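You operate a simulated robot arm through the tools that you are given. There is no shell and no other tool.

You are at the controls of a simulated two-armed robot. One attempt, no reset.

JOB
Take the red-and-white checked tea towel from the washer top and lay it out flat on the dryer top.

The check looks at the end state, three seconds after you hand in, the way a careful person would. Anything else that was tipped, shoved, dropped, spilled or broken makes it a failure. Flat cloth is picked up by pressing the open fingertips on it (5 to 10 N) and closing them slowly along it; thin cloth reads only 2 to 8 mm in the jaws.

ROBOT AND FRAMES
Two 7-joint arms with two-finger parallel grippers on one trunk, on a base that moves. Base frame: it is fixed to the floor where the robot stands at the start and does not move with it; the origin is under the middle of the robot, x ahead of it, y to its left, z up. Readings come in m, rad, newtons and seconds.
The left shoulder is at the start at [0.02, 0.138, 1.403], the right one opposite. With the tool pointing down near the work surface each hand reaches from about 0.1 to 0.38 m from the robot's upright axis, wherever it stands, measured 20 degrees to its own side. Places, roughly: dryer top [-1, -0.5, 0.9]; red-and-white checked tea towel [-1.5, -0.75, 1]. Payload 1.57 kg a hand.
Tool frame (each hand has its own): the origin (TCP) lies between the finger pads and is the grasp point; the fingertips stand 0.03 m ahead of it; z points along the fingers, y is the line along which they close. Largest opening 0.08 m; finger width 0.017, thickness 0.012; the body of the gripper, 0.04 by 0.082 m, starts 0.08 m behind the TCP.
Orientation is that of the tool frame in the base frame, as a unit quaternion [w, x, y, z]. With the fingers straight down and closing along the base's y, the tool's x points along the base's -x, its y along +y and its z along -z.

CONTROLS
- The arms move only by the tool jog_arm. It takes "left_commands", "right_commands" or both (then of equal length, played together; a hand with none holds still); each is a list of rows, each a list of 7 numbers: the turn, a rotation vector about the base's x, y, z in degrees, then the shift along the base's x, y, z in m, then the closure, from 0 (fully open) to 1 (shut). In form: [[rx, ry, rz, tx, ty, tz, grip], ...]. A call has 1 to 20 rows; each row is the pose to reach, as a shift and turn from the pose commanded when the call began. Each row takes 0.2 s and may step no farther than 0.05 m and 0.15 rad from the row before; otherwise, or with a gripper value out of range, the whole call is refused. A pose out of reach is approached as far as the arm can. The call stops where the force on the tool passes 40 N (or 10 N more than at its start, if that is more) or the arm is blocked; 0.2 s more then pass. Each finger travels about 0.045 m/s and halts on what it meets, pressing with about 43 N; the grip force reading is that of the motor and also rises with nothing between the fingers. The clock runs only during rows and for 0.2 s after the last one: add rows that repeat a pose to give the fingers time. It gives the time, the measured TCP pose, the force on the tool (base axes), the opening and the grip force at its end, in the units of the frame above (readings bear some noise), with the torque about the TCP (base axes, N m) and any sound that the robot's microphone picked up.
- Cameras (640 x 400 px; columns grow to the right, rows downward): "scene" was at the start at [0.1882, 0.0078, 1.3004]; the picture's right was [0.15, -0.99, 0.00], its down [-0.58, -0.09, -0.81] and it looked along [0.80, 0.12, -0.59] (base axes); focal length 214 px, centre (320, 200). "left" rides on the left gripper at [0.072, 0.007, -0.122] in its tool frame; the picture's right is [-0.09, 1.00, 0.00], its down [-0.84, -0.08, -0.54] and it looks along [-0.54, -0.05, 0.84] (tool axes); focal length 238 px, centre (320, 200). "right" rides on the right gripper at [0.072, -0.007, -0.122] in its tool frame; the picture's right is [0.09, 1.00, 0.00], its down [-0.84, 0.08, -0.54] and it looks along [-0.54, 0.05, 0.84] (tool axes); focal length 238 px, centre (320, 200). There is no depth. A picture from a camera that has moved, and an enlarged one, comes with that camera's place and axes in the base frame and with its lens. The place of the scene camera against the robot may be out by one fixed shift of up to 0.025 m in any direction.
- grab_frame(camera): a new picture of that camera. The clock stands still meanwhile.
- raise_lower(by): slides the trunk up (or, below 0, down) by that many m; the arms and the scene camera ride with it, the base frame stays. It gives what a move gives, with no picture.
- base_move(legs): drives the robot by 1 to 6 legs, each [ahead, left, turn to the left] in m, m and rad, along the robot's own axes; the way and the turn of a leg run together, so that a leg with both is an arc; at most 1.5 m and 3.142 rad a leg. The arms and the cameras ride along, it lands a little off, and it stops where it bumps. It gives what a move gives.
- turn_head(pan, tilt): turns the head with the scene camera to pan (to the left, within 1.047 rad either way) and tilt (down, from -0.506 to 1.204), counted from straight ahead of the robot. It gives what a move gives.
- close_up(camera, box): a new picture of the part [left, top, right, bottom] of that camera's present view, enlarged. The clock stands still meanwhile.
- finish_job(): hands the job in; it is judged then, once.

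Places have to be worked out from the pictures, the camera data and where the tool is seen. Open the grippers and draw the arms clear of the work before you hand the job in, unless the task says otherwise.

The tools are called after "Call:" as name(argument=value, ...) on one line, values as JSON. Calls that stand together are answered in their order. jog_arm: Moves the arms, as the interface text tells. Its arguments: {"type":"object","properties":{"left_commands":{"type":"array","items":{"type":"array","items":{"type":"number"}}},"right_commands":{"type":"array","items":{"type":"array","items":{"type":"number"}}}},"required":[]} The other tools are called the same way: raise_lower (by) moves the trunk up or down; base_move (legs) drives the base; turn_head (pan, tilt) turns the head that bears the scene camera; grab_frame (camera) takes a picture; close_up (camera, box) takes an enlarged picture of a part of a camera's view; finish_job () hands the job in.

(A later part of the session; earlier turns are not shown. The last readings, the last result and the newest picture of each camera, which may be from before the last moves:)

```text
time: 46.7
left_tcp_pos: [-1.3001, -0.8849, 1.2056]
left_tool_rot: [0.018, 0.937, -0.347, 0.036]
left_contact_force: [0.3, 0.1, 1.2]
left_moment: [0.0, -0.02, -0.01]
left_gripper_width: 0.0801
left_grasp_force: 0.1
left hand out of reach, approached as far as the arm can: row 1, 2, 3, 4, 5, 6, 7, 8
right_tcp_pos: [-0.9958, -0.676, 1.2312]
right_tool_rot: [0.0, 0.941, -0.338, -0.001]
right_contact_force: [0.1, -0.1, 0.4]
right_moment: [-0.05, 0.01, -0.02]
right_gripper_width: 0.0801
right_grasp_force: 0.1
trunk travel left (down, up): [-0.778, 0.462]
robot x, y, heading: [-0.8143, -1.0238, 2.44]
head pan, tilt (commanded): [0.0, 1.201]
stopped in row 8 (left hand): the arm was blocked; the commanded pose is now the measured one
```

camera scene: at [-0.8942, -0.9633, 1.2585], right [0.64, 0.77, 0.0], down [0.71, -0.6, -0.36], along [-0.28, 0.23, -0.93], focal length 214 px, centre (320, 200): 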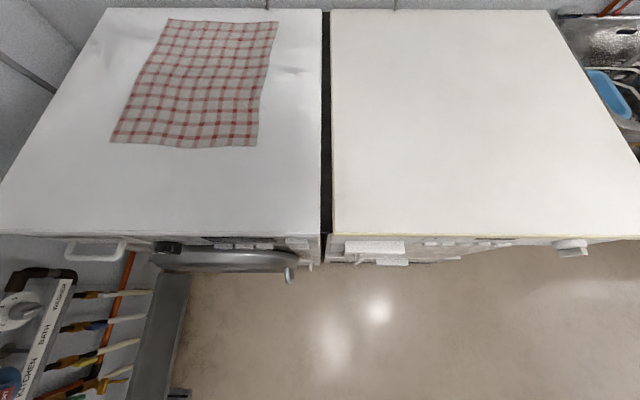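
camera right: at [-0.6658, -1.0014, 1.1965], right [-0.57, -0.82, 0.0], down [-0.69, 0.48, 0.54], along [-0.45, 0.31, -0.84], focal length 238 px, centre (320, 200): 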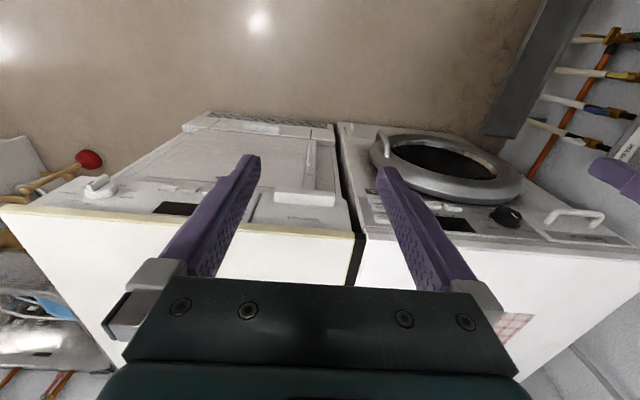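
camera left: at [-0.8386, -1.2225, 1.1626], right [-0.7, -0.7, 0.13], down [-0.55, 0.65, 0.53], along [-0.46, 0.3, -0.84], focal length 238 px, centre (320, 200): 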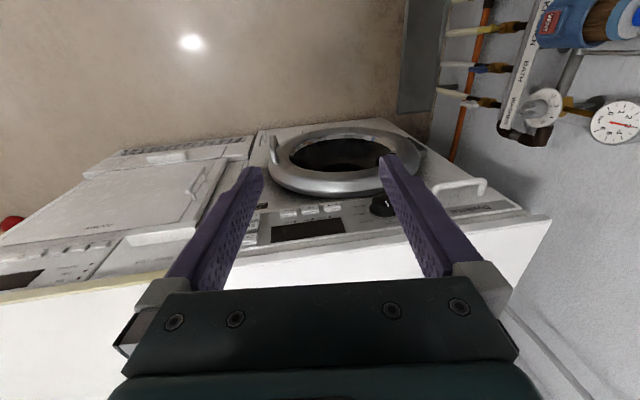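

The left hand was still overstretched. I retract it 0.1 m more and straighten it.

Call:
jog_arm(left_commands=[[0, 0, 0, 0.02, -0.017, 0, 0], [1, 1, 0.3, 0.04, -0.033, 0, 0], [2, 2, 0.6, 0.06, -0.05, 0.01, 0], [3.3, 3.2, 1.0, 0.08, -0.066, 0.02, 0], [3.3, 3.2, 1.0, 0.08, -0.066, 0.02, 0]])

```text
time: 48.1
left_tcp_pos: [-1.3008, -0.8833, 1.2049]
left_tool_rot: [0.017, 0.939, -0.341, 0.033]
left_contact_force: [0.5, 0.6, 0.2]
left_moment: [0.0, 0.02, 0.03]
left_gripper_width: 0.08
left_grasp_force: 0.1
left hand out of reach, approached as far as the arm can: row 1, 2, 3, 4, 5
right_tcp_pos: [-0.9949, -0.6752, 1.231]
right_tool_rot: [0.001, 0.941, -0.338, -0.001]
right_contact_force: [0.2, 0.0, -0.5]
right_moment: [-0.04, 0.04, -0.01]
right_gripper_width: 0.0801
right_grasp_force: 0.0
trunk travel left (down, up): [-0.778, 0.462]
robot x, y, heading: [-0.8147, -1.0252, 2.443]
head pan, tilt (commanded): [0.0, 1.201]
stopped in row 5 (left hand): the arm was blocked; the commanded pose is now the measured one
```

The left arm did not move. I take pictures to see what blocks it.

Call:
turn_head(pan=0.7, tilt=0.3)

Call:
grab_frame(camera="scene")

Call:
grab_frame(camera="left")

Call:
grab_frame(camera="right")

```text
time: 49.3
left_tcp_pos: [-1.302, -0.8829, 1.2049]
left_tool_rot: [0.017, 0.939, -0.342, 0.032]
left_contact_force: [0.1, 0.1, 0.3]
left_moment: [0.01, 0.02, 0.01]
left_gripper_width: 0.0801
left_grasp_force: 0.1
right_tcp_pos: [-0.9945, -0.6751, 1.2329]
right_tool_rot: [0.0, 0.941, -0.338, -0.001]
right_contact_force: [-0.7, 0.1, -0.1]
right_moment: [0.01, -0.02, 0.04]
right_gripper_width: 0.0798
right_grasp_force: 0.0
trunk travel left (down, up): [-0.778, 0.462]
robot x, y, heading: [-0.8127, -1.0314, 2.444]
head pan, tilt (commanded): [0.7, 0.3]
```

```text
taken
camera scene: at [-0.9822, -0.968, 1.3306], right [0.0, 1.0, 0.0], down [0.3, 0.0, -0.95], along [-0.95, 0.0, -0.3], focal length 214 px, centre (320, 200)
```

scene: 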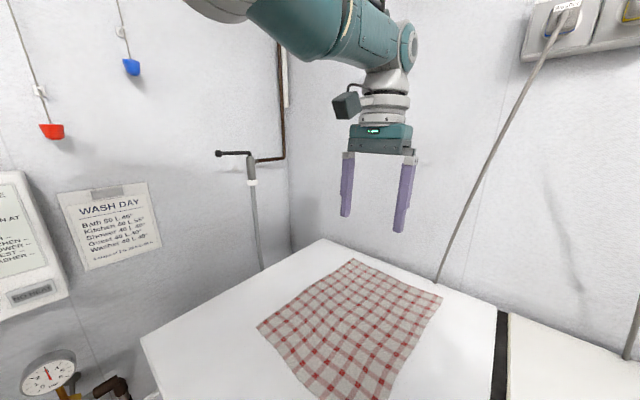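

```text
taken
camera left: at [-1.257, -0.928, 1.3334], right [-0.71, -0.7, 0.0], down [-0.62, 0.62, 0.48], along [-0.34, 0.34, -0.88], focal length 238 px, centre (320, 200)
```

left: 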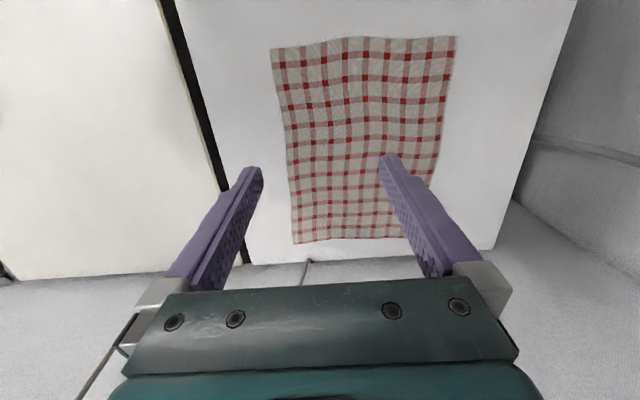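

```text
taken
camera right: at [-0.935, -0.7156, 1.3545], right [-0.56, -0.83, 0.0], down [-0.69, 0.47, 0.54], along [-0.45, 0.3, -0.84], focal length 238 px, centre (320, 200)
```

right: 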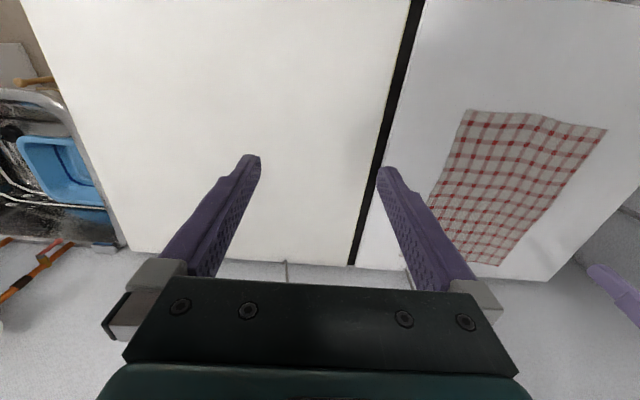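

The arm is free in the air, so this is a joint-limit posture. I try lowering the left hand a little and then retracting it.

Call:
jog_arm(left_commands=[[0, 0, 0, 0, 0, -0.03, 0], [0, 0, 0, 0, 0, -0.06, 0], [0, 0, 0, 0.02, -0.017, -0.08, 0], [0, 0, 0, 0.04, -0.033, -0.08, 0], [0, 0, 0, 0.06, -0.05, -0.08, 0], [0, 0, 0, 0.08, -0.066, -0.08, 0]])

```text
time: 50.7
left_tcp_pos: [-1.2977, -0.8892, 1.1146]
left_tool_rot: [0.016, 0.939, -0.341, 0.032]
left_contact_force: [-0.5, 0.7, -0.2]
left_moment: [0.0, 0.03, 0.02]
left_gripper_width: 0.0801
left_grasp_force: 0.1
left hand out of reach, approached as far as the arm can: row 3, 4, 5, 6
right_tcp_pos: [-0.9954, -0.6758, 1.2327]
right_tool_rot: [0.001, 0.941, -0.337, -0.001]
right_contact_force: [-0.4, 0.0, 0.5]
right_moment: [0.02, -0.04, 0.03]
right_gripper_width: 0.0801
right_grasp_force: 0.1
trunk travel left (down, up): [-0.778, 0.462]
robot x, y, heading: [-0.817, -1.0256, 2.438]
head pan, tilt (commanded): [0.7, 0.3]
```

Lowering worked but retracting did not. I tilt the left tool forward while retracting, which is the reverse of how it got here, and then straighten later.

Call:
jog_arm(left_commands=[[4.3, 5.1, 0, 0, 0, 0, 0], [8.5, 10.3, 0, 0.0, 0.0, 0, 0], [12.8, 15.4, 0, 0.015, -0.013, 0, 0], [12.8, 15.4, 0, 0.04, -0.033, 0, 0], [12.8, 15.4, 0, 0.06, -0.05, 0, 0], [12.8, 15.4, 0, 0.08, -0.066, 0, 0], [12.8, 15.4, 0, 0.1, -0.083, 0, 0], [12.8, 15.4, 0, 0.12, -0.1, 0, 0]])

```text
time: 52.5
left_tcp_pos: [-1.3452, -0.8595, 1.0525]
left_tool_rot: [-0.043, 0.931, -0.337, -0.133]
left_contact_force: [0.1, -0.2, -0.2]
left_moment: [0.03, -0.04, -0.02]
left_gripper_width: 0.0798
left_grasp_force: 0.0
left hand out of reach, approached as far as the arm can: row 1, 2, 3, 4, 5, 6, 7, 8
right_tcp_pos: [-0.9953, -0.6755, 1.2324]
right_tool_rot: [0.0, 0.941, -0.338, -0.002]
right_contact_force: [-0.2, 0.0, -0.2]
right_moment: [0.04, -0.01, -0.01]
right_gripper_width: 0.08
right_grasp_force: 0.0
trunk travel left (down, up): [-0.778, 0.462]
robot x, y, heading: [-0.8113, -1.0281, 2.448]
head pan, tilt (commanded): [0.7, 0.3]
```

The left wrist is at some limit and slid forward and down instead. I tilt it further forward as before, lift, and only then retract at constant tilt.

Call:
jog_arm(left_commands=[[0, 0, 0, 0, 0, 0.03, 0], [4.3, 5.1, 0, 0, 0, 0.06, 0], [8.5, 10.3, 0, 0, 0, 0.09, 0], [12.8, 15.4, 0, 0.0, 0.0, 0.09, 0], [12.8, 15.4, 0, 0.03, -0.025, 0.09, 0], [12.8, 15.4, 0, 0.06, -0.05, 0.09, 0], [12.8, 15.4, 0, 0.09, -0.075, 0.09, 0], [12.8, 15.4, 0, 0.12, -0.1, 0.09, 0], [12.8, 15.4, 0, 0.15, -0.125, 0.09, 0], [12.8, 15.4, 0, 0.15, -0.125, 0.09, 0]])

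Call:
grab_frame(camera="scene")

```text
time: 54.7
left_tcp_pos: [-1.3921, -0.8267, 1.0626]
left_tool_rot: [-0.1, 0.894, -0.323, -0.292]
left_contact_force: [0.1, 0.3, -0.8]
left_moment: [-0.01, 0.01, 0.01]
left_gripper_width: 0.08
left_grasp_force: 0.0
left hand out of reach, approached as far as the arm can: row 1, 2, 3, 4, 5, 6, 7, 8, 9, 10
right_tcp_pos: [-0.994, -0.6756, 1.232]
right_tool_rot: [0.001, 0.941, -0.338, -0.002]
right_contact_force: [-0.1, 0.5, -0.5]
right_moment: [0.01, 0.01, -0.01]
right_gripper_width: 0.0798
right_grasp_force: 0.1
trunk travel left (down, up): [-0.778, 0.462]
robot x, y, heading: [-0.8145, -1.0233, 2.442]
head pan, tilt (commanded): [0.7, 0.3]
```

```text
taken
camera scene: at [-0.9822, -0.9681, 1.3306], right [0.0, 1.0, 0.0], down [0.3, 0.0, -0.96], along [-0.96, 0.0, -0.3], focal length 214 px, centre (320, 200)
```

scene: 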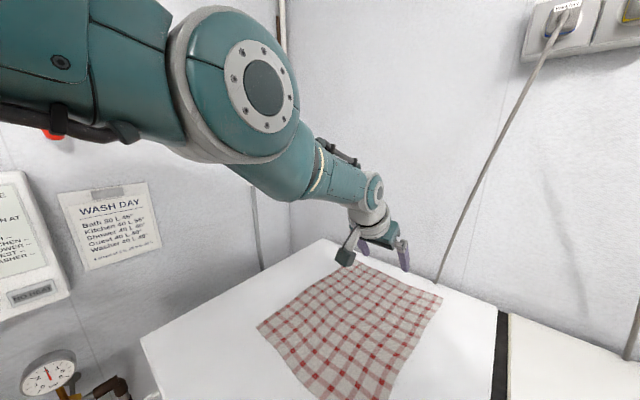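

The elbow has swung forward and left, and the wrist seems pinned at a limit. I test whether a yaw about the vertical frees it, 24° one way with the position held.

Call:
jog_arm(left_commands=[[0, 0, 8, 0, 0, 0, 0], [0, 0, 16, 0, 0, 0.01, 0], [0, 0, 24, 0, 0, 0.02, 0], [0, 0, 24, 0.02, -0.017, 0.04, 0], [0, 0, 24, 0.04, -0.034, 0.06, 0], [0, 0, 24, 0.06, -0.05, 0.06, 0]])

```text
time: 56.1
left_tcp_pos: [-1.3308, -0.8754, 1.1283]
left_tool_rot: [-0.036, 0.942, -0.13, -0.306]
left_contact_force: [-1.1, -0.1, -0.2]
left_moment: [0.01, -0.02, -0.02]
left_gripper_width: 0.0802
left_grasp_force: 0.0
right_tcp_pos: [-0.9947, -0.6746, 1.2323]
right_tool_rot: [0.0, 0.941, -0.338, -0.001]
right_contact_force: [-0.1, 0.7, 0.5]
right_moment: [-0.02, 0.01, 0.0]
right_gripper_width: 0.0802
right_grasp_force: 0.0
trunk travel left (down, up): [-0.778, 0.462]
robot x, y, heading: [-0.8143, -1.0246, 2.448]
head pan, tilt (commanded): [0.7, 0.3]
```

Yawing by +24° freed the arm, so the last joint had been at its limit. I retract about 0.2 m with this yaw and then straighten the tilt.

Call:
jog_arm(left_commands=[[0, 0, 0, 0.025, -0.021, 0.02, 0], [0, 0, 0, 0.055, -0.046, 0.04, 0], [0, 0, 0, 0.085, -0.071, 0.06, 0], [0, 0, 0, 0.115, -0.096, 0.08, 0], [0, 0, 0, 0.145, -0.121, 0.09, 0], [-1.5, -5.8, 0, 0.154, -0.128, 0.09, 0], [-3, -11.6, 0, 0.154, -0.128, 0.09, 0], [-4.5, -17.4, 0, 0.154, -0.128, 0.09, 0], [-6, -23.2, 0, 0.154, -0.128, 0.09, 0], [-7.5, -29, 0, 0.154, -0.128, 0.09, 0], [-9, -34.9, 0.1, 0.154, -0.128, 0.09, 0]])

Call:
grab_frame(camera="scene")

```text
time: 58.5
left_tcp_pos: [-1.2692, -1.0304, 1.202]
left_tool_rot: [-0.001, 0.991, -0.137, -0.004]
left_contact_force: [0.6, 0.7, 0.0]
left_moment: [-0.01, -0.05, 0.03]
left_gripper_width: 0.0799
left_grasp_force: 0.1
left hand out of reach, approached as far as the arm can: row 5, 6, 7, 8, 9, 10, 11
right_tcp_pos: [-0.9954, -0.6761, 1.2314]
right_tool_rot: [0.001, 0.941, -0.337, -0.001]
right_contact_force: [0.8, 0.4, -0.4]
right_moment: [0.01, 0.02, -0.03]
right_gripper_width: 0.08
right_grasp_force: 0.0
trunk travel left (down, up): [-0.778, 0.462]
robot x, y, heading: [-0.815, -1.0244, 2.445]
head pan, tilt (commanded): [0.7, 0.3]
```

```text
taken
camera scene: at [-0.982, -0.9652, 1.3361], right [0.03, 1.0, 0.0], down [0.24, -0.01, -0.97], along [-0.97, 0.03, -0.24], focal length 214 px, centre (320, 200)
```

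scene: 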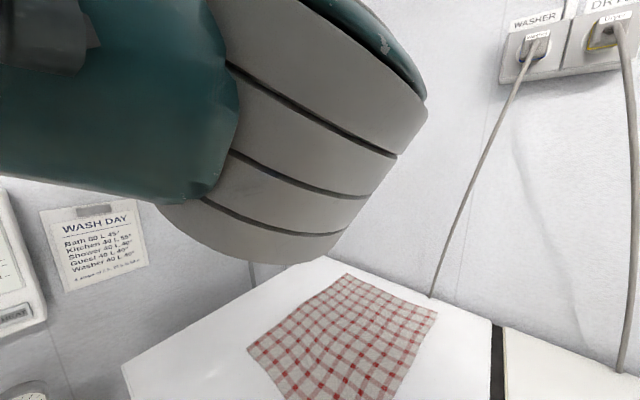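

The left arm came back, but its elbow is now in front of the head and nudges it. I move the hand forward and down a bit to clear the head, and look again.

Call:
jog_arm(left_commands=[[0, 0, 0, -0.03, -0.0, -0.02, 0], [0, 0, 4, -0.06, -0.01, -0.04, 0], [0, 0, 8, -0.09, -0.02, -0.06, 0], [0, 0, 12, -0.11, -0.03, -0.08, 0]])

Call:
grab_frame(camera="scene")

Call:
grab_frame(camera="left")

```text
time: 59.5
left_tcp_pos: [-1.3827, -1.0646, 1.1231]
left_tool_rot: [-0.002, 1.0, -0.029, 0.0]
left_contact_force: [-0.3, 0.0, 0.1]
left_moment: [-0.01, -0.03, 0.02]
left_gripper_width: 0.0799
left_grasp_force: 0.0
right_tcp_pos: [-0.9947, -0.6755, 1.2321]
right_tool_rot: [0.0, 0.941, -0.339, -0.001]
right_contact_force: [-0.6, 0.4, -0.6]
right_moment: [0.02, 0.0, 0.01]
right_gripper_width: 0.0802
right_grasp_force: 0.1
trunk travel left (down, up): [-0.778, 0.462]
robot x, y, heading: [-0.8118, -1.0268, 2.447]
head pan, tilt (commanded): [0.7, 0.3]
```

```text
taken
camera scene: at [-0.9822, -0.9681, 1.3306], right [0.0, 1.0, 0.0], down [0.3, 0.0, -0.96], along [-0.96, 0.0, -0.3], focal length 214 px, centre (320, 200)
```

scene: 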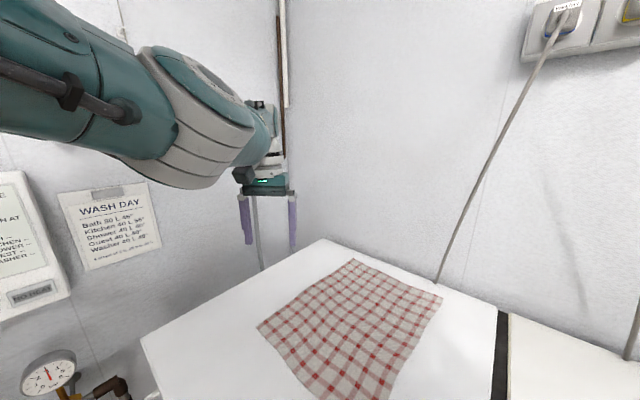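

```text
taken
camera left: at [-1.3104, -1.0767, 1.2457], right [-0.15, -0.99, 0.0], down [-0.83, 0.13, 0.54], along [-0.54, 0.08, -0.84], focal length 238 px, centre (320, 200)
```

left: 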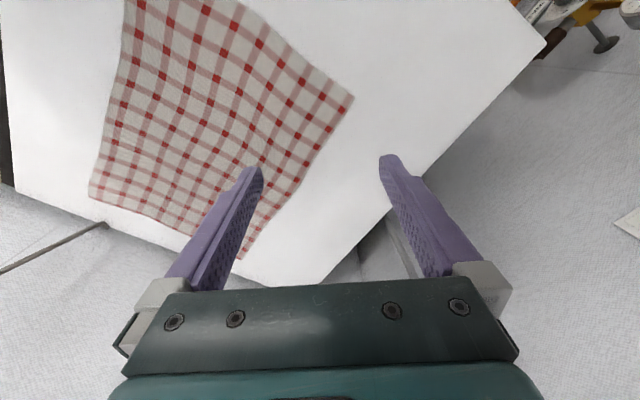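

The left arm is free again with no reach warnings, now with about 36° of yaw. I compare it with the right arm's elbow posture, since the right arm recovered normally.

Call:
turn_head(pan=-0.7, tilt=0.3)

Call:
grab_frame(camera="scene")

```text
time: 61.0
left_tcp_pos: [-1.3816, -1.0649, 1.1234]
left_tool_rot: [-0.001, 1.0, -0.031, 0.001]
left_contact_force: [-0.1, 0.3, -0.7]
left_moment: [0.02, -0.01, 0.0]
left_gripper_width: 0.08
left_grasp_force: 0.1
right_tcp_pos: [-0.995, -0.6759, 1.2322]
right_tool_rot: [0.0, 0.941, -0.338, -0.001]
right_contact_force: [0.7, 0.5, 0.5]
right_moment: [0.02, 0.0, 0.01]
right_gripper_width: 0.0799
right_grasp_force: 0.1
trunk travel left (down, up): [-0.778, 0.462]
robot x, y, heading: [-0.812, -1.0269, 2.446]
head pan, tilt (commanded): [-0.7, 0.3]
```

```text
taken
camera scene: at [-0.9051, -0.8758, 1.3306], right [0.98, 0.17, 0.0], down [0.05, -0.29, -0.96], along [-0.17, 0.94, -0.3], focal length 214 px, centre (320, 200)
```

scene: 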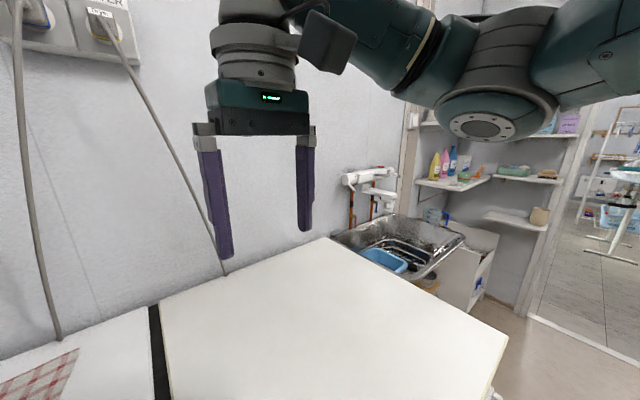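

The right elbow is properly out to the side. I move the left hand inward in small steps, with part of the yaw taken back, and check for warnings.

Call:
jog_arm(left_commands=[[0, 0, -3, 0.025, 0.03, 0, 0], [0, 0, -6, 0.05, 0.06, 0, 0], [0, 0, -9, 0.075, 0.09, 0, 0], [0, 0, -12, 0.1, 0.12, 0, 0]])

Call:
turn_head(pan=0.7, tilt=0.3)

Call:
grab_frame(camera="scene")

```text
time: 62.0
left_tcp_pos: [-1.2816, -0.945, 1.1229]
left_tool_rot: [0.0, 0.991, -0.136, 0.001]
left_contact_force: [-1.8, -0.2, 0.5]
left_moment: [0.02, -0.02, -0.04]
left_gripper_width: 0.0799
left_grasp_force: 0.0
right_tcp_pos: [-0.9948, -0.6756, 1.2323]
right_tool_rot: [0.001, 0.941, -0.338, -0.001]
right_contact_force: [-0.2, 0.5, -0.1]
right_moment: [0.01, 0.03, -0.05]
right_gripper_width: 0.08
right_grasp_force: 0.0
trunk travel left (down, up): [-0.778, 0.462]
robot x, y, heading: [-0.814, -1.027, 2.451]
head pan, tilt (commanded): [-0.7, 0.3]
```

```text
time: 63.5
left_tcp_pos: [-1.2827, -0.9446, 1.1232]
left_tool_rot: [0.0, 0.991, -0.136, 0.001]
left_contact_force: [-0.2, 0.1, -0.5]
left_moment: [-0.03, -0.01, 0.0]
left_gripper_width: 0.0798
left_grasp_force: 0.2
right_tcp_pos: [-0.9952, -0.6753, 1.2326]
right_tool_rot: [0.001, 0.942, -0.337, -0.001]
right_contact_force: [-0.1, -0.1, 0.2]
right_moment: [0.04, -0.03, -0.01]
right_gripper_width: 0.08
right_grasp_force: 0.2
trunk travel left (down, up): [-0.778, 0.462]
robot x, y, heading: [-0.8149, -1.0259, 2.447]
head pan, tilt (commanded): [0.7, 0.3]
```

```text
taken
camera scene: at [-0.9822, -0.968, 1.3306], right [0.0, 1.0, 0.0], down [0.3, 0.0, -0.96], along [-0.96, 0.0, -0.3], focal length 214 px, centre (320, 200)
```

scene: 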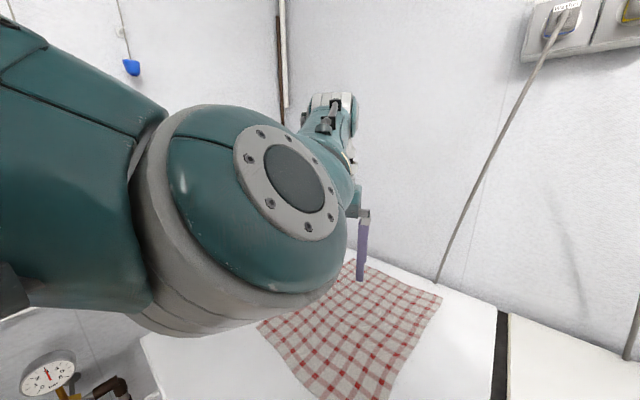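

The left elbow has dropped to the inner, lower side. I back the base off 0.3 m for room, then roll the left tool so its fingers point inward, which should force the wrist and elbow outward.

Call:
base_move(legs=[[-0.3, 0, 0]])

Call:
jog_arm(left_commands=[[5.4, -4.5, 0, 0, 0, 0.01, 0], [10.8, -8.9, 0, 0, 0, 0.02, 0], [16.2, -13.4, 0, 0, 0, 0.03, 0], [21.6, -17.9, 0, 0, 0, 0.03, 0], [27, -22.3, 0, 0, 0, 0.03, 0], [32.3, -26.8, 0, 0, 0, 0.03, 0]])

Call:
grab_frame(camera="scene")

```text
time: 65.6
left_tcp_pos: [-1.0478, -1.1429, 1.1231]
left_tool_rot: [-0.002, 0.991, -0.132, -0.001]
left_contact_force: [0.1, 0.2, -0.9]
left_moment: [-0.03, 0.02, -0.02]
left_gripper_width: 0.0801
left_grasp_force: 0.0
right_tcp_pos: [-0.7642, -0.8714, 1.2325]
right_tool_rot: [0.001, 0.942, -0.335, 0.0]
right_contact_force: [0.0, -1.0, 0.1]
right_moment: [0.03, -0.01, -0.02]
right_gripper_width: 0.08
right_grasp_force: 0.1
trunk travel left (down, up): [-0.778, 0.462]
robot x, y, heading: [-0.581, -1.2197, 2.454]
head pan, tilt (commanded): [0.7, 0.3]
```

```text
time: 67.0
left_tcp_pos: [-1.0486, -1.1424, 1.153]
left_tool_rot: [-0.306, 0.924, -0.124, 0.191]
left_contact_force: [-0.4, -0.7, 0.3]
left_moment: [-0.01, -0.01, 0.02]
left_gripper_width: 0.08
left_grasp_force: 0.2
right_tcp_pos: [-0.7642, -0.8709, 1.2335]
right_tool_rot: [0.001, 0.942, -0.335, -0.001]
right_contact_force: [0.4, -0.6, 0.1]
right_moment: [0.04, -0.01, -0.01]
right_gripper_width: 0.0801
right_grasp_force: 0.1
trunk travel left (down, up): [-0.778, 0.462]
robot x, y, heading: [-0.5809, -1.2214, 2.453]
head pan, tilt (commanded): [0.7, 0.3]
```

```text
taken
camera scene: at [-0.7485, -1.1638, 1.3306], right [-0.01, 1.0, 0.0], down [0.3, 0.0, -0.96], along [-0.96, -0.01, -0.3], focal length 214 px, centre (320, 200)
```

scene: 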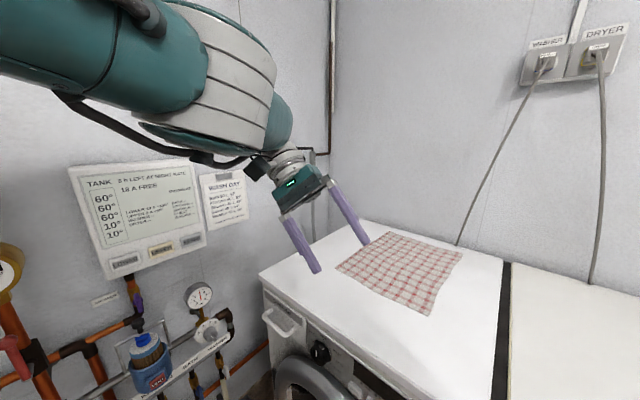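

The roll works with no warnings, and the elbow is rising and moving outward. I continue the roll to about 75° while drawing the hand back and inward.

Call:
jog_arm(left_commands=[[5.4, -4.5, 0, 0.015, 0.0, 0.01, 0], [10.8, -8.9, 0, 0.03, 0.0, 0.02, 0], [16.2, -13.4, 0, 0.05, 0.0, 0.03, 0], [21.6, -17.9, 0, 0.07, 0.0, 0.03, 0], [25, -20.7, 0, 0.09, 0.0, 0.03, 0], [25, -20.7, 0, 0.11, 0.0, 0.03, 0]])

Call:
grab_frame(camera="scene")

```text
time: 68.4
left_tcp_pos: [-0.9389, -1.1427, 1.1822]
left_tool_rot: [-0.514, 0.788, -0.105, 0.322]
left_contact_force: [-0.4, 0.0, -0.6]
left_moment: [0.0, 0.04, -0.03]
left_gripper_width: 0.0802
left_grasp_force: 0.0
right_tcp_pos: [-0.7631, -0.8727, 1.2316]
right_tool_rot: [0.0, 0.942, -0.335, -0.001]
right_contact_force: [-0.2, 0.6, 0.1]
right_moment: [0.01, 0.03, -0.03]
right_gripper_width: 0.0803
right_grasp_force: 0.0
trunk travel left (down, up): [-0.778, 0.462]
robot x, y, heading: [-0.5802, -1.2184, 2.453]
head pan, tilt (commanded): [0.7, 0.3]
```

```text
taken
camera scene: at [-0.7485, -1.1638, 1.3306], right [-0.01, 1.0, 0.0], down [0.3, 0.0, -0.96], along [-0.96, -0.01, -0.3], focal length 214 px, centre (320, 200)
```

scene: 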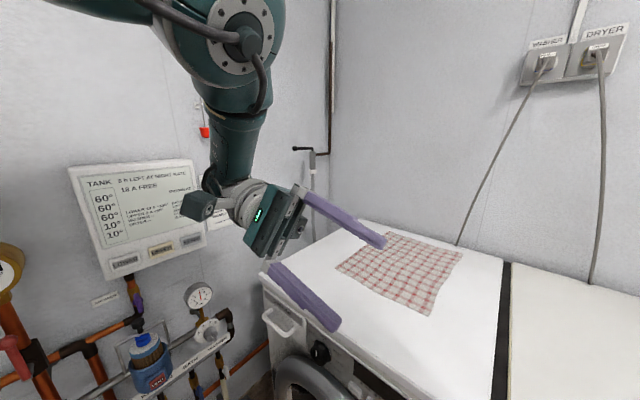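

The elbow is now up and outside, as I want it. I unroll gradually to a straight-down tool with zero yaw at about the same place.

Call:
jog_arm(left_commands=[[-4.64, 5.91, -2.09, 0, 0, 0, 0], [-9.28, 11.82, -4.18, 0, 0, 0, 0], [-13.92, 17.73, -6.27, 0, 0, 0, 0], [-18.56, 23.64, -8.36, 0, 0, 0, 0], [-23.2, 29.55, -10.45, 0, 0, 0, 0], [-27.84, 35.46, -12.54, 0, 0, 0, 0], [-32.48, 41.37, -14.63, 0, 0, 0, 0], [-37.12, 47.28, -16.72, 0, 0, 0, 0], [-41.76, 53.19, -18.81, 0, 0, 0, 0], [-46.4, 59.1, -20.9, 0, 0, 0, 0]])

Call:
grab_frame(camera="scene")

```text
time: 69.8
left_tcp_pos: [-0.8876, -1.1794, 1.1168]
left_tool_rot: [-0.168, 0.925, -0.236, 0.247]
left_contact_force: [-0.4, 0.2, -0.1]
left_moment: [0.01, -0.01, -0.01]
left_gripper_width: 0.08
left_grasp_force: 0.0
right_tcp_pos: [-0.7626, -0.8716, 1.2327]
right_tool_rot: [0.0, 0.942, -0.334, 0.0]
right_contact_force: [0.4, 1.1, -0.1]
right_moment: [-0.04, -0.05, -0.01]
right_gripper_width: 0.0802
right_grasp_force: 0.0
trunk travel left (down, up): [-0.778, 0.462]
robot x, y, heading: [-0.5796, -1.2193, 2.452]
head pan, tilt (commanded): [0.7, 0.3]
stopped in row 7 (left hand): the arm was blocked; the commanded pose is now the measured one
```

```text
taken
camera scene: at [-0.7486, -1.1639, 1.3306], right [-0.01, 1.0, 0.0], down [0.3, 0.0, -0.96], along [-0.96, -0.01, -0.3], focal length 214 px, centre (320, 200)
```

scene: 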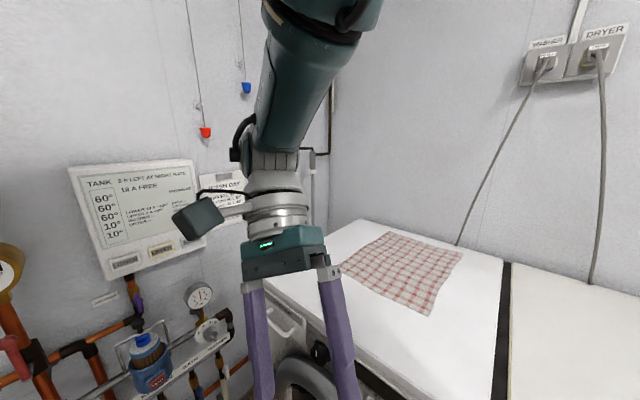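

The elbow is now high and the unroll stopped partway because the arm is folded tight. I lower the hand in the free corridor space while finishing the rotation.

Call:
jog_arm(left_commands=[[0, 0, 0, -0.01, 0.008, -0.03, 0], [0, 0, 0, -0.02, 0.016, -0.06, 0], [-1.4, 5.6, -1.8, -0.03, 0.025, -0.09, 0], [-2.9, 11.2, -3.6, -0.03, 0.025, -0.11, 0], [-4.3, 16.8, -5.4, -0.03, 0.025, -0.11, 0], [-5.8, 22.5, -7.1, -0.03, 0.025, -0.11, 0], [-7.2, 28.1, -8.9, -0.03, 0.025, -0.11, 0], [-8.7, 33.7, -10.7, -0.03, 0.025, -0.11, 0]])

Call:
grab_frame(camera="scene")

```text
time: 71.6
left_tcp_pos: [-0.9714, -1.1682, 0.9895]
left_tool_rot: [-0.002, 0.94, -0.34, -0.001]
left_contact_force: [0.2, 0.0, 0.1]
left_moment: [-0.01, 0.01, -0.01]
left_gripper_width: 0.08
left_grasp_force: 0.2
left hand out of reach, approached as far as the arm can: row 6, 7, 8
right_tcp_pos: [-0.7634, -0.8716, 1.2319]
right_tool_rot: [0.001, 0.942, -0.335, -0.002]
right_contact_force: [-0.6, 0.8, 0.2]
right_moment: [-0.01, 0.01, -0.02]
right_gripper_width: 0.0801
right_grasp_force: 0.0
trunk travel left (down, up): [-0.778, 0.462]
robot x, y, heading: [-0.5796, -1.2241, 2.453]
head pan, tilt (commanded): [0.7, 0.3]
```

```text
taken
camera scene: at [-0.7485, -1.1638, 1.3306], right [-0.01, 1.0, 0.0], down [0.3, 0.0, -0.96], along [-0.96, -0.01, -0.3], focal length 214 px, centre (320, 200)
```

scene: 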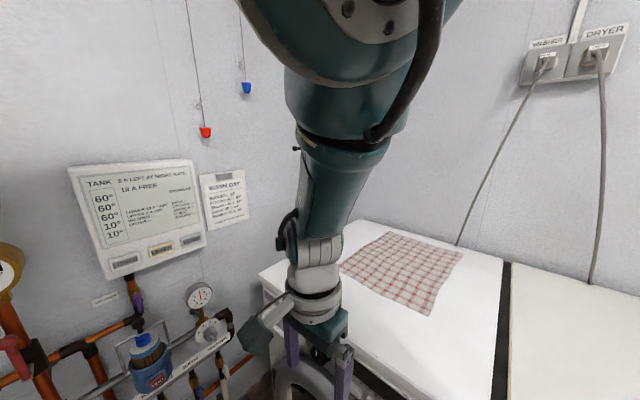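

Tool-down is reached, but the elbow is still high and slightly inward. I shift the base right for side clearance, then over-roll the left tool past 90° so the forearm must come from the outside.

Call:
base_move(legs=[[0, -0.25, 0]])

Call:
jog_arm(left_commands=[[5.4, -4.5, 0, 0, 0, 0.03, 0], [10.8, -8.9, 0, 0, 0, 0.06, 0], [16.2, -13.4, 0, 0, 0, 0.09, 0], [21.6, -17.9, 0, 0, 0, 0.12, 0], [27, -22.3, 0, 0, 0, 0.15, 0], [32.3, -26.8, 0, 0, 0, 0.18, 0], [37.7, -31.3, 0, 0, 0, 0.2, 0], [43.1, -35.7, 0, 0, 0, 0.22, 0], [48.5, -40.2, 0, 0, 0, 0.24, 0], [53.9, -44.7, 0, 0, 0, 0.26, 0], [59.3, -49.1, 0, 0, 0, 0.28, 0], [64.7, -53.6, 0, 0, 0, 0.28, 0], [70.1, -58.1, 0, 0, 0, 0.28, 0]])

Call:
grab_frame(camera="scene")

```text
time: 73.5
left_tcp_pos: [-0.8113, -0.9757, 0.989]
left_tool_rot: [-0.003, 0.942, -0.336, -0.001]
left_contact_force: [-1.3, 0.1, -0.2]
left_moment: [0.0, -0.01, 0.0]
left_gripper_width: 0.0799
left_grasp_force: 0.1
right_tcp_pos: [-0.6063, -0.679, 1.2318]
right_tool_rot: [0.0, 0.944, -0.331, -0.001]
right_contact_force: [1.5, -0.1, 0.1]
right_moment: [0.01, 0.01, -0.02]
right_gripper_width: 0.0799
right_grasp_force: 0.1
trunk travel left (down, up): [-0.778, 0.462]
robot x, y, heading: [-0.4179, -1.0266, 2.458]
head pan, tilt (commanded): [0.7, 0.3]
```

```text
time: 75.8
left_tcp_pos: [-0.7873, -0.989, 1.2053]
left_tool_rot: [-0.53, 0.771, -0.231, 0.266]
left_contact_force: [0.0, 0.1, -0.6]
left_moment: [0.01, -0.02, 0.01]
left_gripper_width: 0.0799
left_grasp_force: 0.0
right_tcp_pos: [-0.6069, -0.6775, 1.2319]
right_tool_rot: [0.0, 0.943, -0.331, -0.001]
right_contact_force: [0.3, 0.0, -0.2]
right_moment: [0.0, 0.01, 0.03]
right_gripper_width: 0.0799
right_grasp_force: 0.0
trunk travel left (down, up): [-0.778, 0.462]
robot x, y, heading: [-0.4191, -1.0282, 2.46]
head pan, tilt (commanded): [0.7, 0.3]
stopped in row 11 (left hand): the arm was blocked; the commanded pose is now the measured one
```

```text
taken
camera scene: at [-0.5891, -0.9699, 1.3306], right [-0.02, 1.0, 0.0], down [0.3, 0.01, -0.96], along [-0.96, -0.02, -0.3], focal length 214 px, centre (320, 200)
```

scene: 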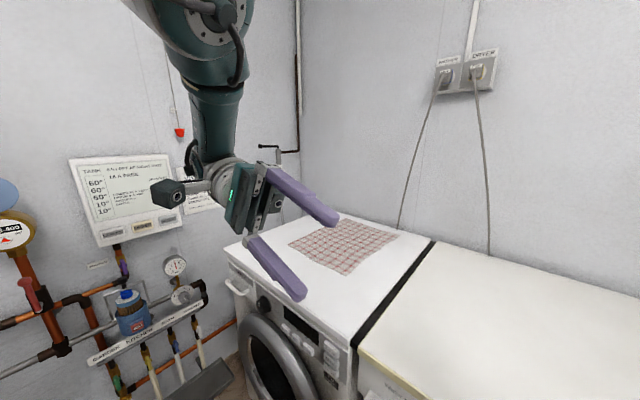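

The elbow is outside now (lat ≈0.48), but the wrist is flexed the wrong way. I move the right hand aside, then carry the rolled left hand inward and up so that the forearm ends up pointing inward.

Call:
jog_arm(right_commands=[[0, 0, 0, 0.025, 0.03, 0, 0], [0, 0, 0, 0.05, 0.06, 0, 0], [0, 0, 0, 0.075, 0.09, 0, 0], [0, 0, 0, 0.1, 0.12, 0, 0], [0, 0, 0, 0.125, 0.15, 0, 0]])

Call:
jog_arm(left_commands=[[0, 0, 0, 0.02, 0.025, 0.015, 0], [0, 0, 0, 0.04, 0.05, 0.03, 0], [0, 0, 0, 0.06, 0.075, 0.045, 0], [0, 0, 0, 0.08, 0.1, 0.06, 0], [0, 0, 0, 0.1, 0.125, 0.075, 0], [0, 0, 0, 0.12, 0.15, 0.09, 0]])

Call:
grab_frame(camera="scene")

```text
time: 77.0
left_tcp_pos: [-0.7877, -0.9894, 1.2038]
left_tool_rot: [-0.529, 0.771, -0.232, 0.266]
left_contact_force: [0.1, 0.8, 0.1]
left_moment: [0.0, 0.02, 0.0]
left_gripper_width: 0.0801
left_grasp_force: 0.0
right_tcp_pos: [-0.4825, -0.5287, 1.2325]
right_tool_rot: [0.001, 0.944, -0.33, -0.001]
right_contact_force: [1.4, 0.3, 0.3]
right_moment: [-0.02, 0.03, 0.02]
right_gripper_width: 0.0801
right_grasp_force: 0.0
trunk travel left (down, up): [-0.778, 0.462]
robot x, y, heading: [-0.4208, -1.0252, 2.462]
head pan, tilt (commanded): [0.7, 0.3]
```

```text
time: 77.7
left_tcp_pos: [-0.7185, -0.9474, 1.1964]
left_tool_rot: [-0.507, 0.78, -0.175, 0.323]
left_contact_force: [-1.1, 0.0, -0.4]
left_moment: [0.02, -0.02, 0.03]
left_gripper_width: 0.0798
left_grasp_force: 0.0
right_tcp_pos: [-0.4826, -0.528, 1.2325]
right_tool_rot: [0.001, 0.944, -0.331, -0.001]
right_contact_force: [0.0, 0.5, -0.2]
right_moment: [0.01, -0.01, -0.01]
right_gripper_width: 0.0802
right_grasp_force: 0.0
trunk travel left (down, up): [-0.778, 0.462]
robot x, y, heading: [-0.4245, -1.026, 2.46]
head pan, tilt (commanded): [0.7, 0.3]
stopped in row 3 (left hand): the arm was blocked; the commanded pose is now the measured one
```

```text
taken
camera scene: at [-0.5892, -0.97, 1.3307], right [-0.02, 1.0, 0.0], down [0.3, 0.01, -0.96], along [-0.96, -0.02, -0.3], focal length 214 px, centre (320, 200)
```

scene: 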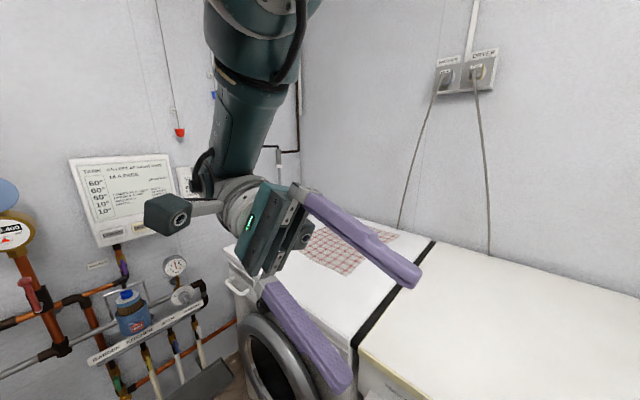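

The elbow itself is in a good place. I sweep the left hand out to the left and back while unrolling to tool-down with yaw, so that the upper arm rotates outward.

Call:
jog_arm(left_commands=[[-6.28, 4.0, 2.17, -0.0147, -0.0298, -0.0096, 0], [-12.56, 8.0, 4.34, -0.0294, -0.0596, -0.0192, 0], [-18.84, 12.0, 6.51, -0.0441, -0.0894, -0.0288, 0], [-25.12, 16.0, 8.68, -0.0588, -0.1192, -0.0384, 0], [-31.4, 20.0, 10.85, -0.0735, -0.149, -0.048, 0], [-37.68, 24.0, 13.02, -0.0882, -0.1788, -0.0576, 0], [-43.96, 28.0, 15.19, -0.1029, -0.2086, -0.0672, 0], [-50.24, 32.0, 17.36, -0.1176, -0.2384, -0.0768, 0], [-56.52, 36.0, 19.53, -0.1323, -0.2682, -0.0864, 0], [-62.8, 40.0, 21.7, -0.147, -0.298, -0.096, 0]])

Call:
turn_head(pan=1.0, tilt=0.3)

Call:
grab_frame(camera="scene")

```text
time: 79.9
left_tcp_pos: [-0.8638, -1.2429, 1.097]
left_tool_rot: [0.0, 1.0, 0.0, -0.001]
left_contact_force: [-0.1, -0.2, 0.6]
left_moment: [-0.02, 0.02, -0.03]
left_gripper_width: 0.08
left_grasp_force: 0.0
right_tcp_pos: [-0.482, -0.5305, 1.2325]
right_tool_rot: [0.0, 0.944, -0.331, -0.002]
right_contact_force: [-0.1, -0.1, 0.3]
right_moment: [-0.02, -0.01, 0.0]
right_gripper_width: 0.0799
right_grasp_force: 0.0
trunk travel left (down, up): [-0.778, 0.462]
robot x, y, heading: [-0.4199, -1.0243, 2.461]
head pan, tilt (commanded): [0.7, 0.3]
```

```text
time: 80.7
left_tcp_pos: [-0.8626, -1.2435, 1.0957]
left_tool_rot: [0.0, 1.0, 0.0, 0.0]
left_contact_force: [-0.3, 0.9, 0.1]
left_moment: [0.0, -0.01, 0.01]
left_gripper_width: 0.08
left_grasp_force: 0.0
right_tcp_pos: [-0.4828, -0.529, 1.2326]
right_tool_rot: [0.0, 0.944, -0.331, -0.001]
right_contact_force: [0.2, -0.1, -0.1]
right_moment: [0.01, 0.03, 0.02]
right_gripper_width: 0.08
right_grasp_force: 0.1
trunk travel left (down, up): [-0.778, 0.462]
robot x, y, heading: [-0.422, -1.0238, 2.454]
head pan, tilt (commanded): [1.0, 0.3]
```

```text
taken
camera scene: at [-0.5844, -0.9974, 1.3306], right [-0.31, 0.95, 0.0], down [0.28, 0.09, -0.96], along [-0.91, -0.3, -0.3], focal length 214 px, centre (320, 200)
```

scene: 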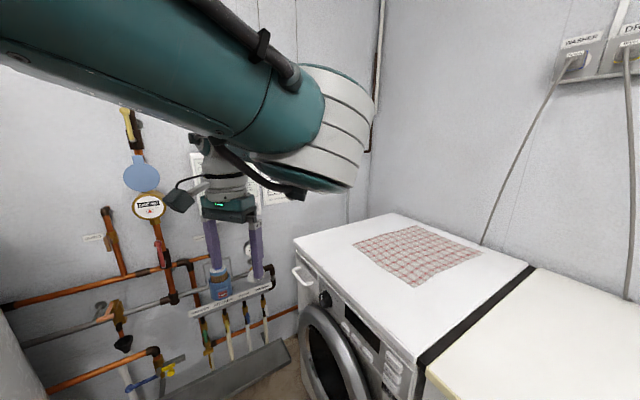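

The sweep worked with no limit flags, leaving the elbow high and forward with the forearm hanging. That posture is usable if some positive yaw is kept, so I test it by moving to fwd 0.5, lat 0.15 with yaw +25°, still above the surface.

Call:
jog_arm(left_commands=[[0, 0, -1.5, -0.004, 0.0422, -0.005, 0], [0, 0, -3, -0.008, 0.0844, -0.01, 0], [0, 0, -4.5, -0.012, 0.1266, -0.015, 0], [0, 0, -6, -0.016, 0.1688, -0.02, 0], [0, 0, -7.5, -0.02, 0.211, -0.025, 0], [0, 0, -9, -0.024, 0.2532, -0.03, 0], [0, 0, -10.5, -0.028, 0.2954, -0.035, 0], [0, 0, -12, -0.032, 0.3376, -0.04, 0], [0, 0, -13.5, -0.036, 0.3798, -0.045, 0], [0, 0, -15, -0.04, 0.422, -0.05, 0]])

Call:
turn_head(pan=0.5, tilt=0.3)

Call:
grab_frame(camera="scene")

```text
time: 82.9
left_tcp_pos: [-0.8806, -0.8615, 1.056]
left_tool_rot: [0.0, 0.992, -0.124, 0.0]
left_contact_force: [-0.7, -0.8, 0.2]
left_moment: [-0.03, -0.01, 0.01]
left_gripper_width: 0.08
left_grasp_force: 0.0
left hand out of reach, approached as far as the arm can: row 9, 10
right_tcp_pos: [-0.484, -0.5284, 1.2332]
right_tool_rot: [0.0, 0.943, -0.332, -0.001]
right_contact_force: [-0.2, -0.1, 0.0]
right_moment: [0.01, -0.01, 0.0]
right_gripper_width: 0.0797
right_grasp_force: 0.1
trunk travel left (down, up): [-0.778, 0.462]
robot x, y, heading: [-0.424, -1.0242, 2.463]
head pan, tilt (commanded): [1.0, 0.3]
```

```text
time: 83.9
left_tcp_pos: [-0.8798, -0.8626, 1.0565]
left_tool_rot: [0.001, 0.992, -0.123, 0.0]
left_contact_force: [1.0, 0.8, -0.1]
left_moment: [0.0, -0.01, -0.02]
left_gripper_width: 0.0801
left_grasp_force: 0.0
right_tcp_pos: [-0.4833, -0.5294, 1.2323]
right_tool_rot: [0.0, 0.944, -0.331, -0.001]
right_contact_force: [-0.1, 0.4, 1.0]
right_moment: [0.0, -0.03, 0.04]
right_gripper_width: 0.0802
right_grasp_force: 0.2
trunk travel left (down, up): [-0.778, 0.462]
robot x, y, heading: [-0.4228, -1.0277, 2.456]
head pan, tilt (commanded): [0.499, 0.3]
```

```text
taken
camera scene: at [-0.5876, -0.9513, 1.3306], right [0.18, 0.98, 0.0], down [0.29, -0.05, -0.96], along [-0.94, 0.17, -0.3], focal length 214 px, centre (320, 200)
```

scene: 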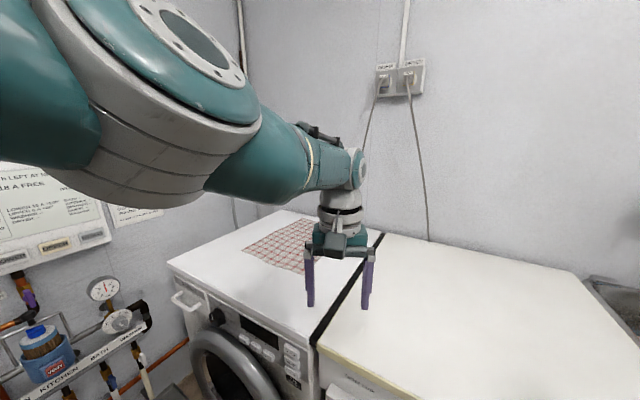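

The elbow now sits to the left of the hand, with the forearm pointing forward and inward, which is the proper posture. I retract gently while removing the yaw to see if it holds.

Call:
jog_arm(left_commands=[[0, 0, 0, 0.015, -0.013, 0, 0], [0, 0, 0, 0.03, -0.026, 0, 0], [0, 0, -4, 0.046, -0.038, 0, 0], [0, 0, -8, 0.061, -0.051, 0, 0], [0, 0, -12, 0.077, -0.064, 0, 0]])

Call:
grab_frame(camera="scene")

```text
time: 85.1
left_tcp_pos: [-0.8222, -0.9374, 1.062]
left_tool_rot: [0.009, 0.975, -0.22, -0.013]
left_contact_force: [0.3, 0.1, 1.2]
left_moment: [-0.02, 0.02, -0.02]
left_gripper_width: 0.0797
left_grasp_force: 0.1
right_tcp_pos: [-0.4817, -0.5293, 1.2324]
right_tool_rot: [0.0, 0.944, -0.331, 0.0]
right_contact_force: [0.2, -0.7, -0.1]
right_moment: [-0.02, 0.02, -0.02]
right_gripper_width: 0.0801
right_grasp_force: 0.2
trunk travel left (down, up): [-0.778, 0.462]
robot x, y, heading: [-0.4207, -1.0222, 2.458]
head pan, tilt (commanded): [0.499, 0.3]
```

```text
taken
camera scene: at [-0.5875, -0.9513, 1.3306], right [0.18, 0.98, 0.0], down [0.29, -0.05, -0.96], along [-0.94, 0.17, -0.3], focal length 214 px, centre (320, 200)
```

scene: 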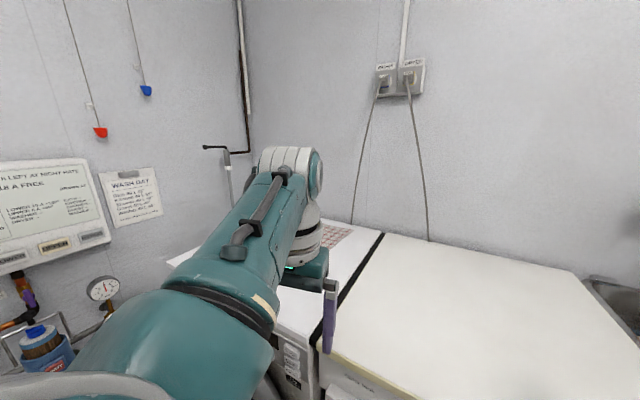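

The left arm is back in its original posture, with the elbow low and left and the same link view as at the start. I remove the remaining yaw and check.

Call:
jog_arm(left_commands=[[0.1, -0.5, -4, 0.01, -0.01, 0, 0], [0.3, -1, -8, 0.02, -0.02, 0, 0], [0.5, -1.7, -14.2, 0.02, -0.02, 0, 0]], right_commands=[[0, 0, 0, -0.02, -0.025, -0.03, 0], [0, 0, 0, -0.04, -0.05, -0.06, 0], [0, 0, 0, -0.06, -0.075, -0.09, 0]])

```text
time: 85.9
left_tcp_pos: [-0.7927, -0.9503, 1.0599]
left_tool_rot: [-0.001, 0.938, -0.346, 0.006]
left_contact_force: [-0.3, 0.5, 0.4]
left_moment: [-0.01, 0.02, 0.02]
left_gripper_width: 0.0803
left_grasp_force: 0.1
right_tcp_pos: [-0.5425, -0.6014, 1.1429]
right_tool_rot: [0.0, 0.943, -0.332, -0.001]
right_contact_force: [-0.1, -0.7, -0.3]
right_moment: [-0.03, -0.02, 0.03]
right_gripper_width: 0.0798
right_grasp_force: 0.1
trunk travel left (down, up): [-0.778, 0.462]
robot x, y, heading: [-0.4219, -1.0221, 2.46]
head pan, tilt (commanded): [0.499, 0.3]
```

Both arms are healthy again: left at z≈1.06 with zero yaw, right at 1.14. I drive left along the row to s≈0.80, then forward to about q=-0.20, keeping the arms in comfortable range this time.

Call:
base_move(legs=[[0, 0.43, -0.01]])

Call:
base_move(legs=[[0.25, 0, 0]])

Call:
turn_head(pan=0.0, tilt=1.1)

Call:
grab_frame(camera="scene")

Call:
grab_frame(camera="left")

Call:
grab_frame(camera="right")

```text
time: 88.5
left_tcp_pos: [-1.0571, -1.2778, 1.0565]
left_tool_rot: [0.002, 0.937, -0.349, 0.01]
left_contact_force: [0.4, -0.7, 0.6]
left_moment: [-0.01, 0.01, 0.0]
left_gripper_width: 0.0801
left_grasp_force: 0.1
right_tcp_pos: [-0.8064, -0.927, 1.1436]
right_tool_rot: [0.0, 0.943, -0.333, -0.002]
right_contact_force: [0.3, 0.3, 1.0]
right_moment: [0.01, 0.0, 0.02]
right_gripper_width: 0.0799
right_grasp_force: 0.0
trunk travel left (down, up): [-0.778, 0.462]
robot x, y, heading: [-0.6844, -1.3502, 2.458]
head pan, tilt (commanded): [0.499, 0.3]
```

```text
time: 90.3
left_tcp_pos: [-1.2512, -1.1257, 1.0566]
left_tool_rot: [0.005, 0.938, -0.346, 0.009]
left_contact_force: [-0.4, 0.1, 0.2]
left_moment: [-0.03, 0.0, -0.01]
left_gripper_width: 0.0798
left_grasp_force: 0.1
right_tcp_pos: [-0.9995, -0.7717, 1.1435]
right_tool_rot: [0.001, 0.943, -0.332, -0.002]
right_contact_force: [0.0, -0.9, -1.0]
right_moment: [-0.02, 0.0, 0.0]
right_gripper_width: 0.0799
right_grasp_force: 0.1
trunk travel left (down, up): [-0.778, 0.462]
robot x, y, heading: [-0.8764, -1.1955, 2.456]
head pan, tilt (commanded): [0.499, 0.3]
```

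```text
time: 91.4
left_tcp_pos: [-1.2507, -1.1265, 1.0582]
left_tool_rot: [0.007, 0.938, -0.346, 0.009]
left_contact_force: [-0.9, 0.6, -0.6]
left_moment: [0.01, -0.01, 0.03]
left_gripper_width: 0.0798
left_grasp_force: 0.1
right_tcp_pos: [-0.999, -0.773, 1.1429]
right_tool_rot: [0.001, 0.943, -0.332, -0.002]
right_contact_force: [-0.3, 0.3, 0.6]
right_moment: [-0.01, 0.01, -0.01]
right_gripper_width: 0.0799
right_grasp_force: 0.1
trunk travel left (down, up): [-0.778, 0.462]
robot x, y, heading: [-0.8758, -1.1951, 2.462]
head pan, tilt (commanded): [0.0, 1.1]
```

```text
taken
camera scene: at [-1.0021, -1.0989, 1.2646], right [0.63, 0.78, 0.0], down [0.69, -0.56, -0.45], along [-0.35, 0.29, -0.89], focal length 214 px, centre (320, 200)
```

scene: 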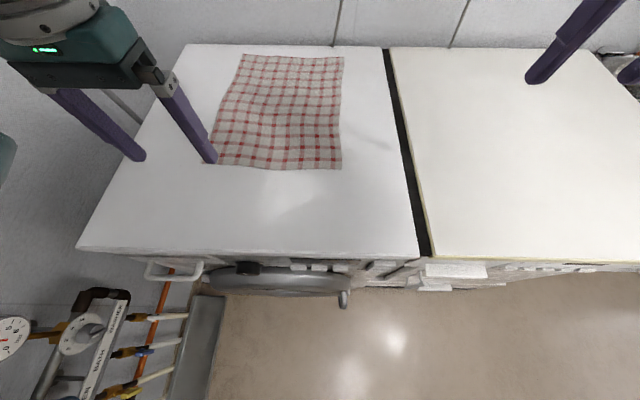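

```text
taken
camera left: at [-1.2026, -1.1763, 1.1808], right [-0.72, -0.7, 0.0], down [-0.59, 0.61, 0.52], along [-0.37, 0.37, -0.85], focal length 238 px, centre (320, 200)
```

left: 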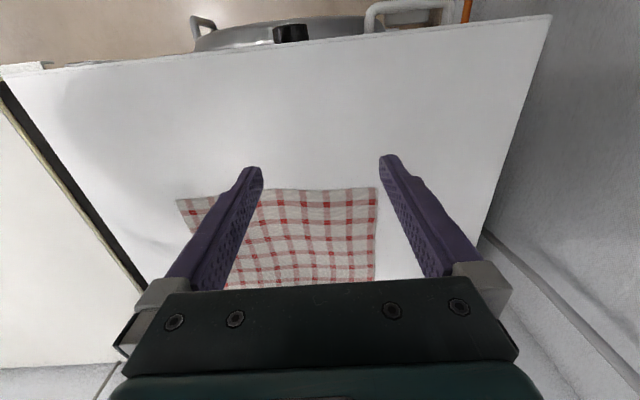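

```text
taken
camera right: at [-0.9386, -0.8114, 1.2652], right [-0.55, -0.83, 0.0], down [-0.7, 0.46, 0.54], along [-0.45, 0.3, -0.84], focal length 238 px, centre (320, 200)
```

right: 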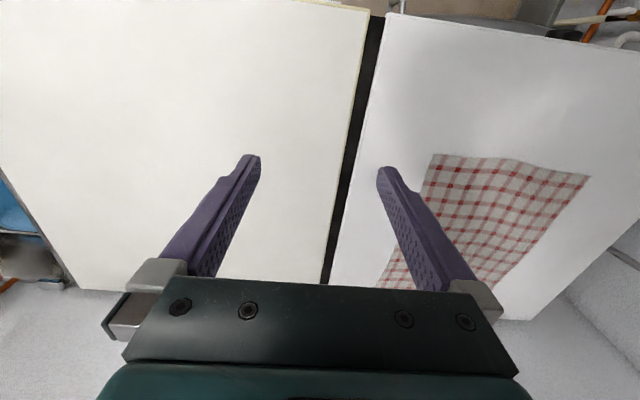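

The towel's front corners come out near (-1.362,-1.119) (left) and (-1.171,-0.901) (right). I step 0.05 m closer and lower the trunk 0.08 m so that tool-down reach covers the front edge comfortably.

Call:
base_move(legs=[[0.05, 0, -0.008]])

Call:
raise_lower(by=-0.08)

```text
time: 92.3
left_tcp_pos: [-1.2891, -1.0928, 1.0562]
left_tool_rot: [0.006, 0.937, -0.35, 0.008]
left_contact_force: [0.3, 0.2, -1.0]
left_moment: [-0.02, 0.03, -0.02]
left_gripper_width: 0.0803
left_grasp_force: 0.1
right_tcp_pos: [-1.0343, -0.74, 1.1426]
right_tool_rot: [0.0, 0.942, -0.335, -0.001]
right_contact_force: [0.1, -0.4, 0.0]
right_moment: [-0.01, -0.03, -0.02]
right_gripper_width: 0.0799
right_grasp_force: 0.1
trunk travel left (down, up): [-0.778, 0.462]
robot x, y, heading: [-0.9142, -1.1652, 2.452]
head pan, tilt (commanded): [0.0, 1.1]
```

```text
time: 93.5
left_tcp_pos: [-1.2906, -1.0928, 0.9772]
left_tool_rot: [0.007, 0.937, -0.348, 0.008]
left_contact_force: [0.1, 0.2, -0.6]
left_moment: [-0.02, -0.03, 0.01]
left_gripper_width: 0.0801
left_grasp_force: 0.1
right_tcp_pos: [-1.0356, -0.7394, 1.0639]
right_tool_rot: [0.0, 0.942, -0.336, -0.001]
right_contact_force: [0.1, 0.2, 0.1]
right_moment: [0.03, 0.02, 0.01]
right_gripper_width: 0.0801
right_grasp_force: 0.0
trunk travel left (down, up): [-0.698, 0.542]
robot x, y, heading: [-0.916, -1.1607, 2.452]
head pan, tilt (commanded): [0.0, 1.1]
```

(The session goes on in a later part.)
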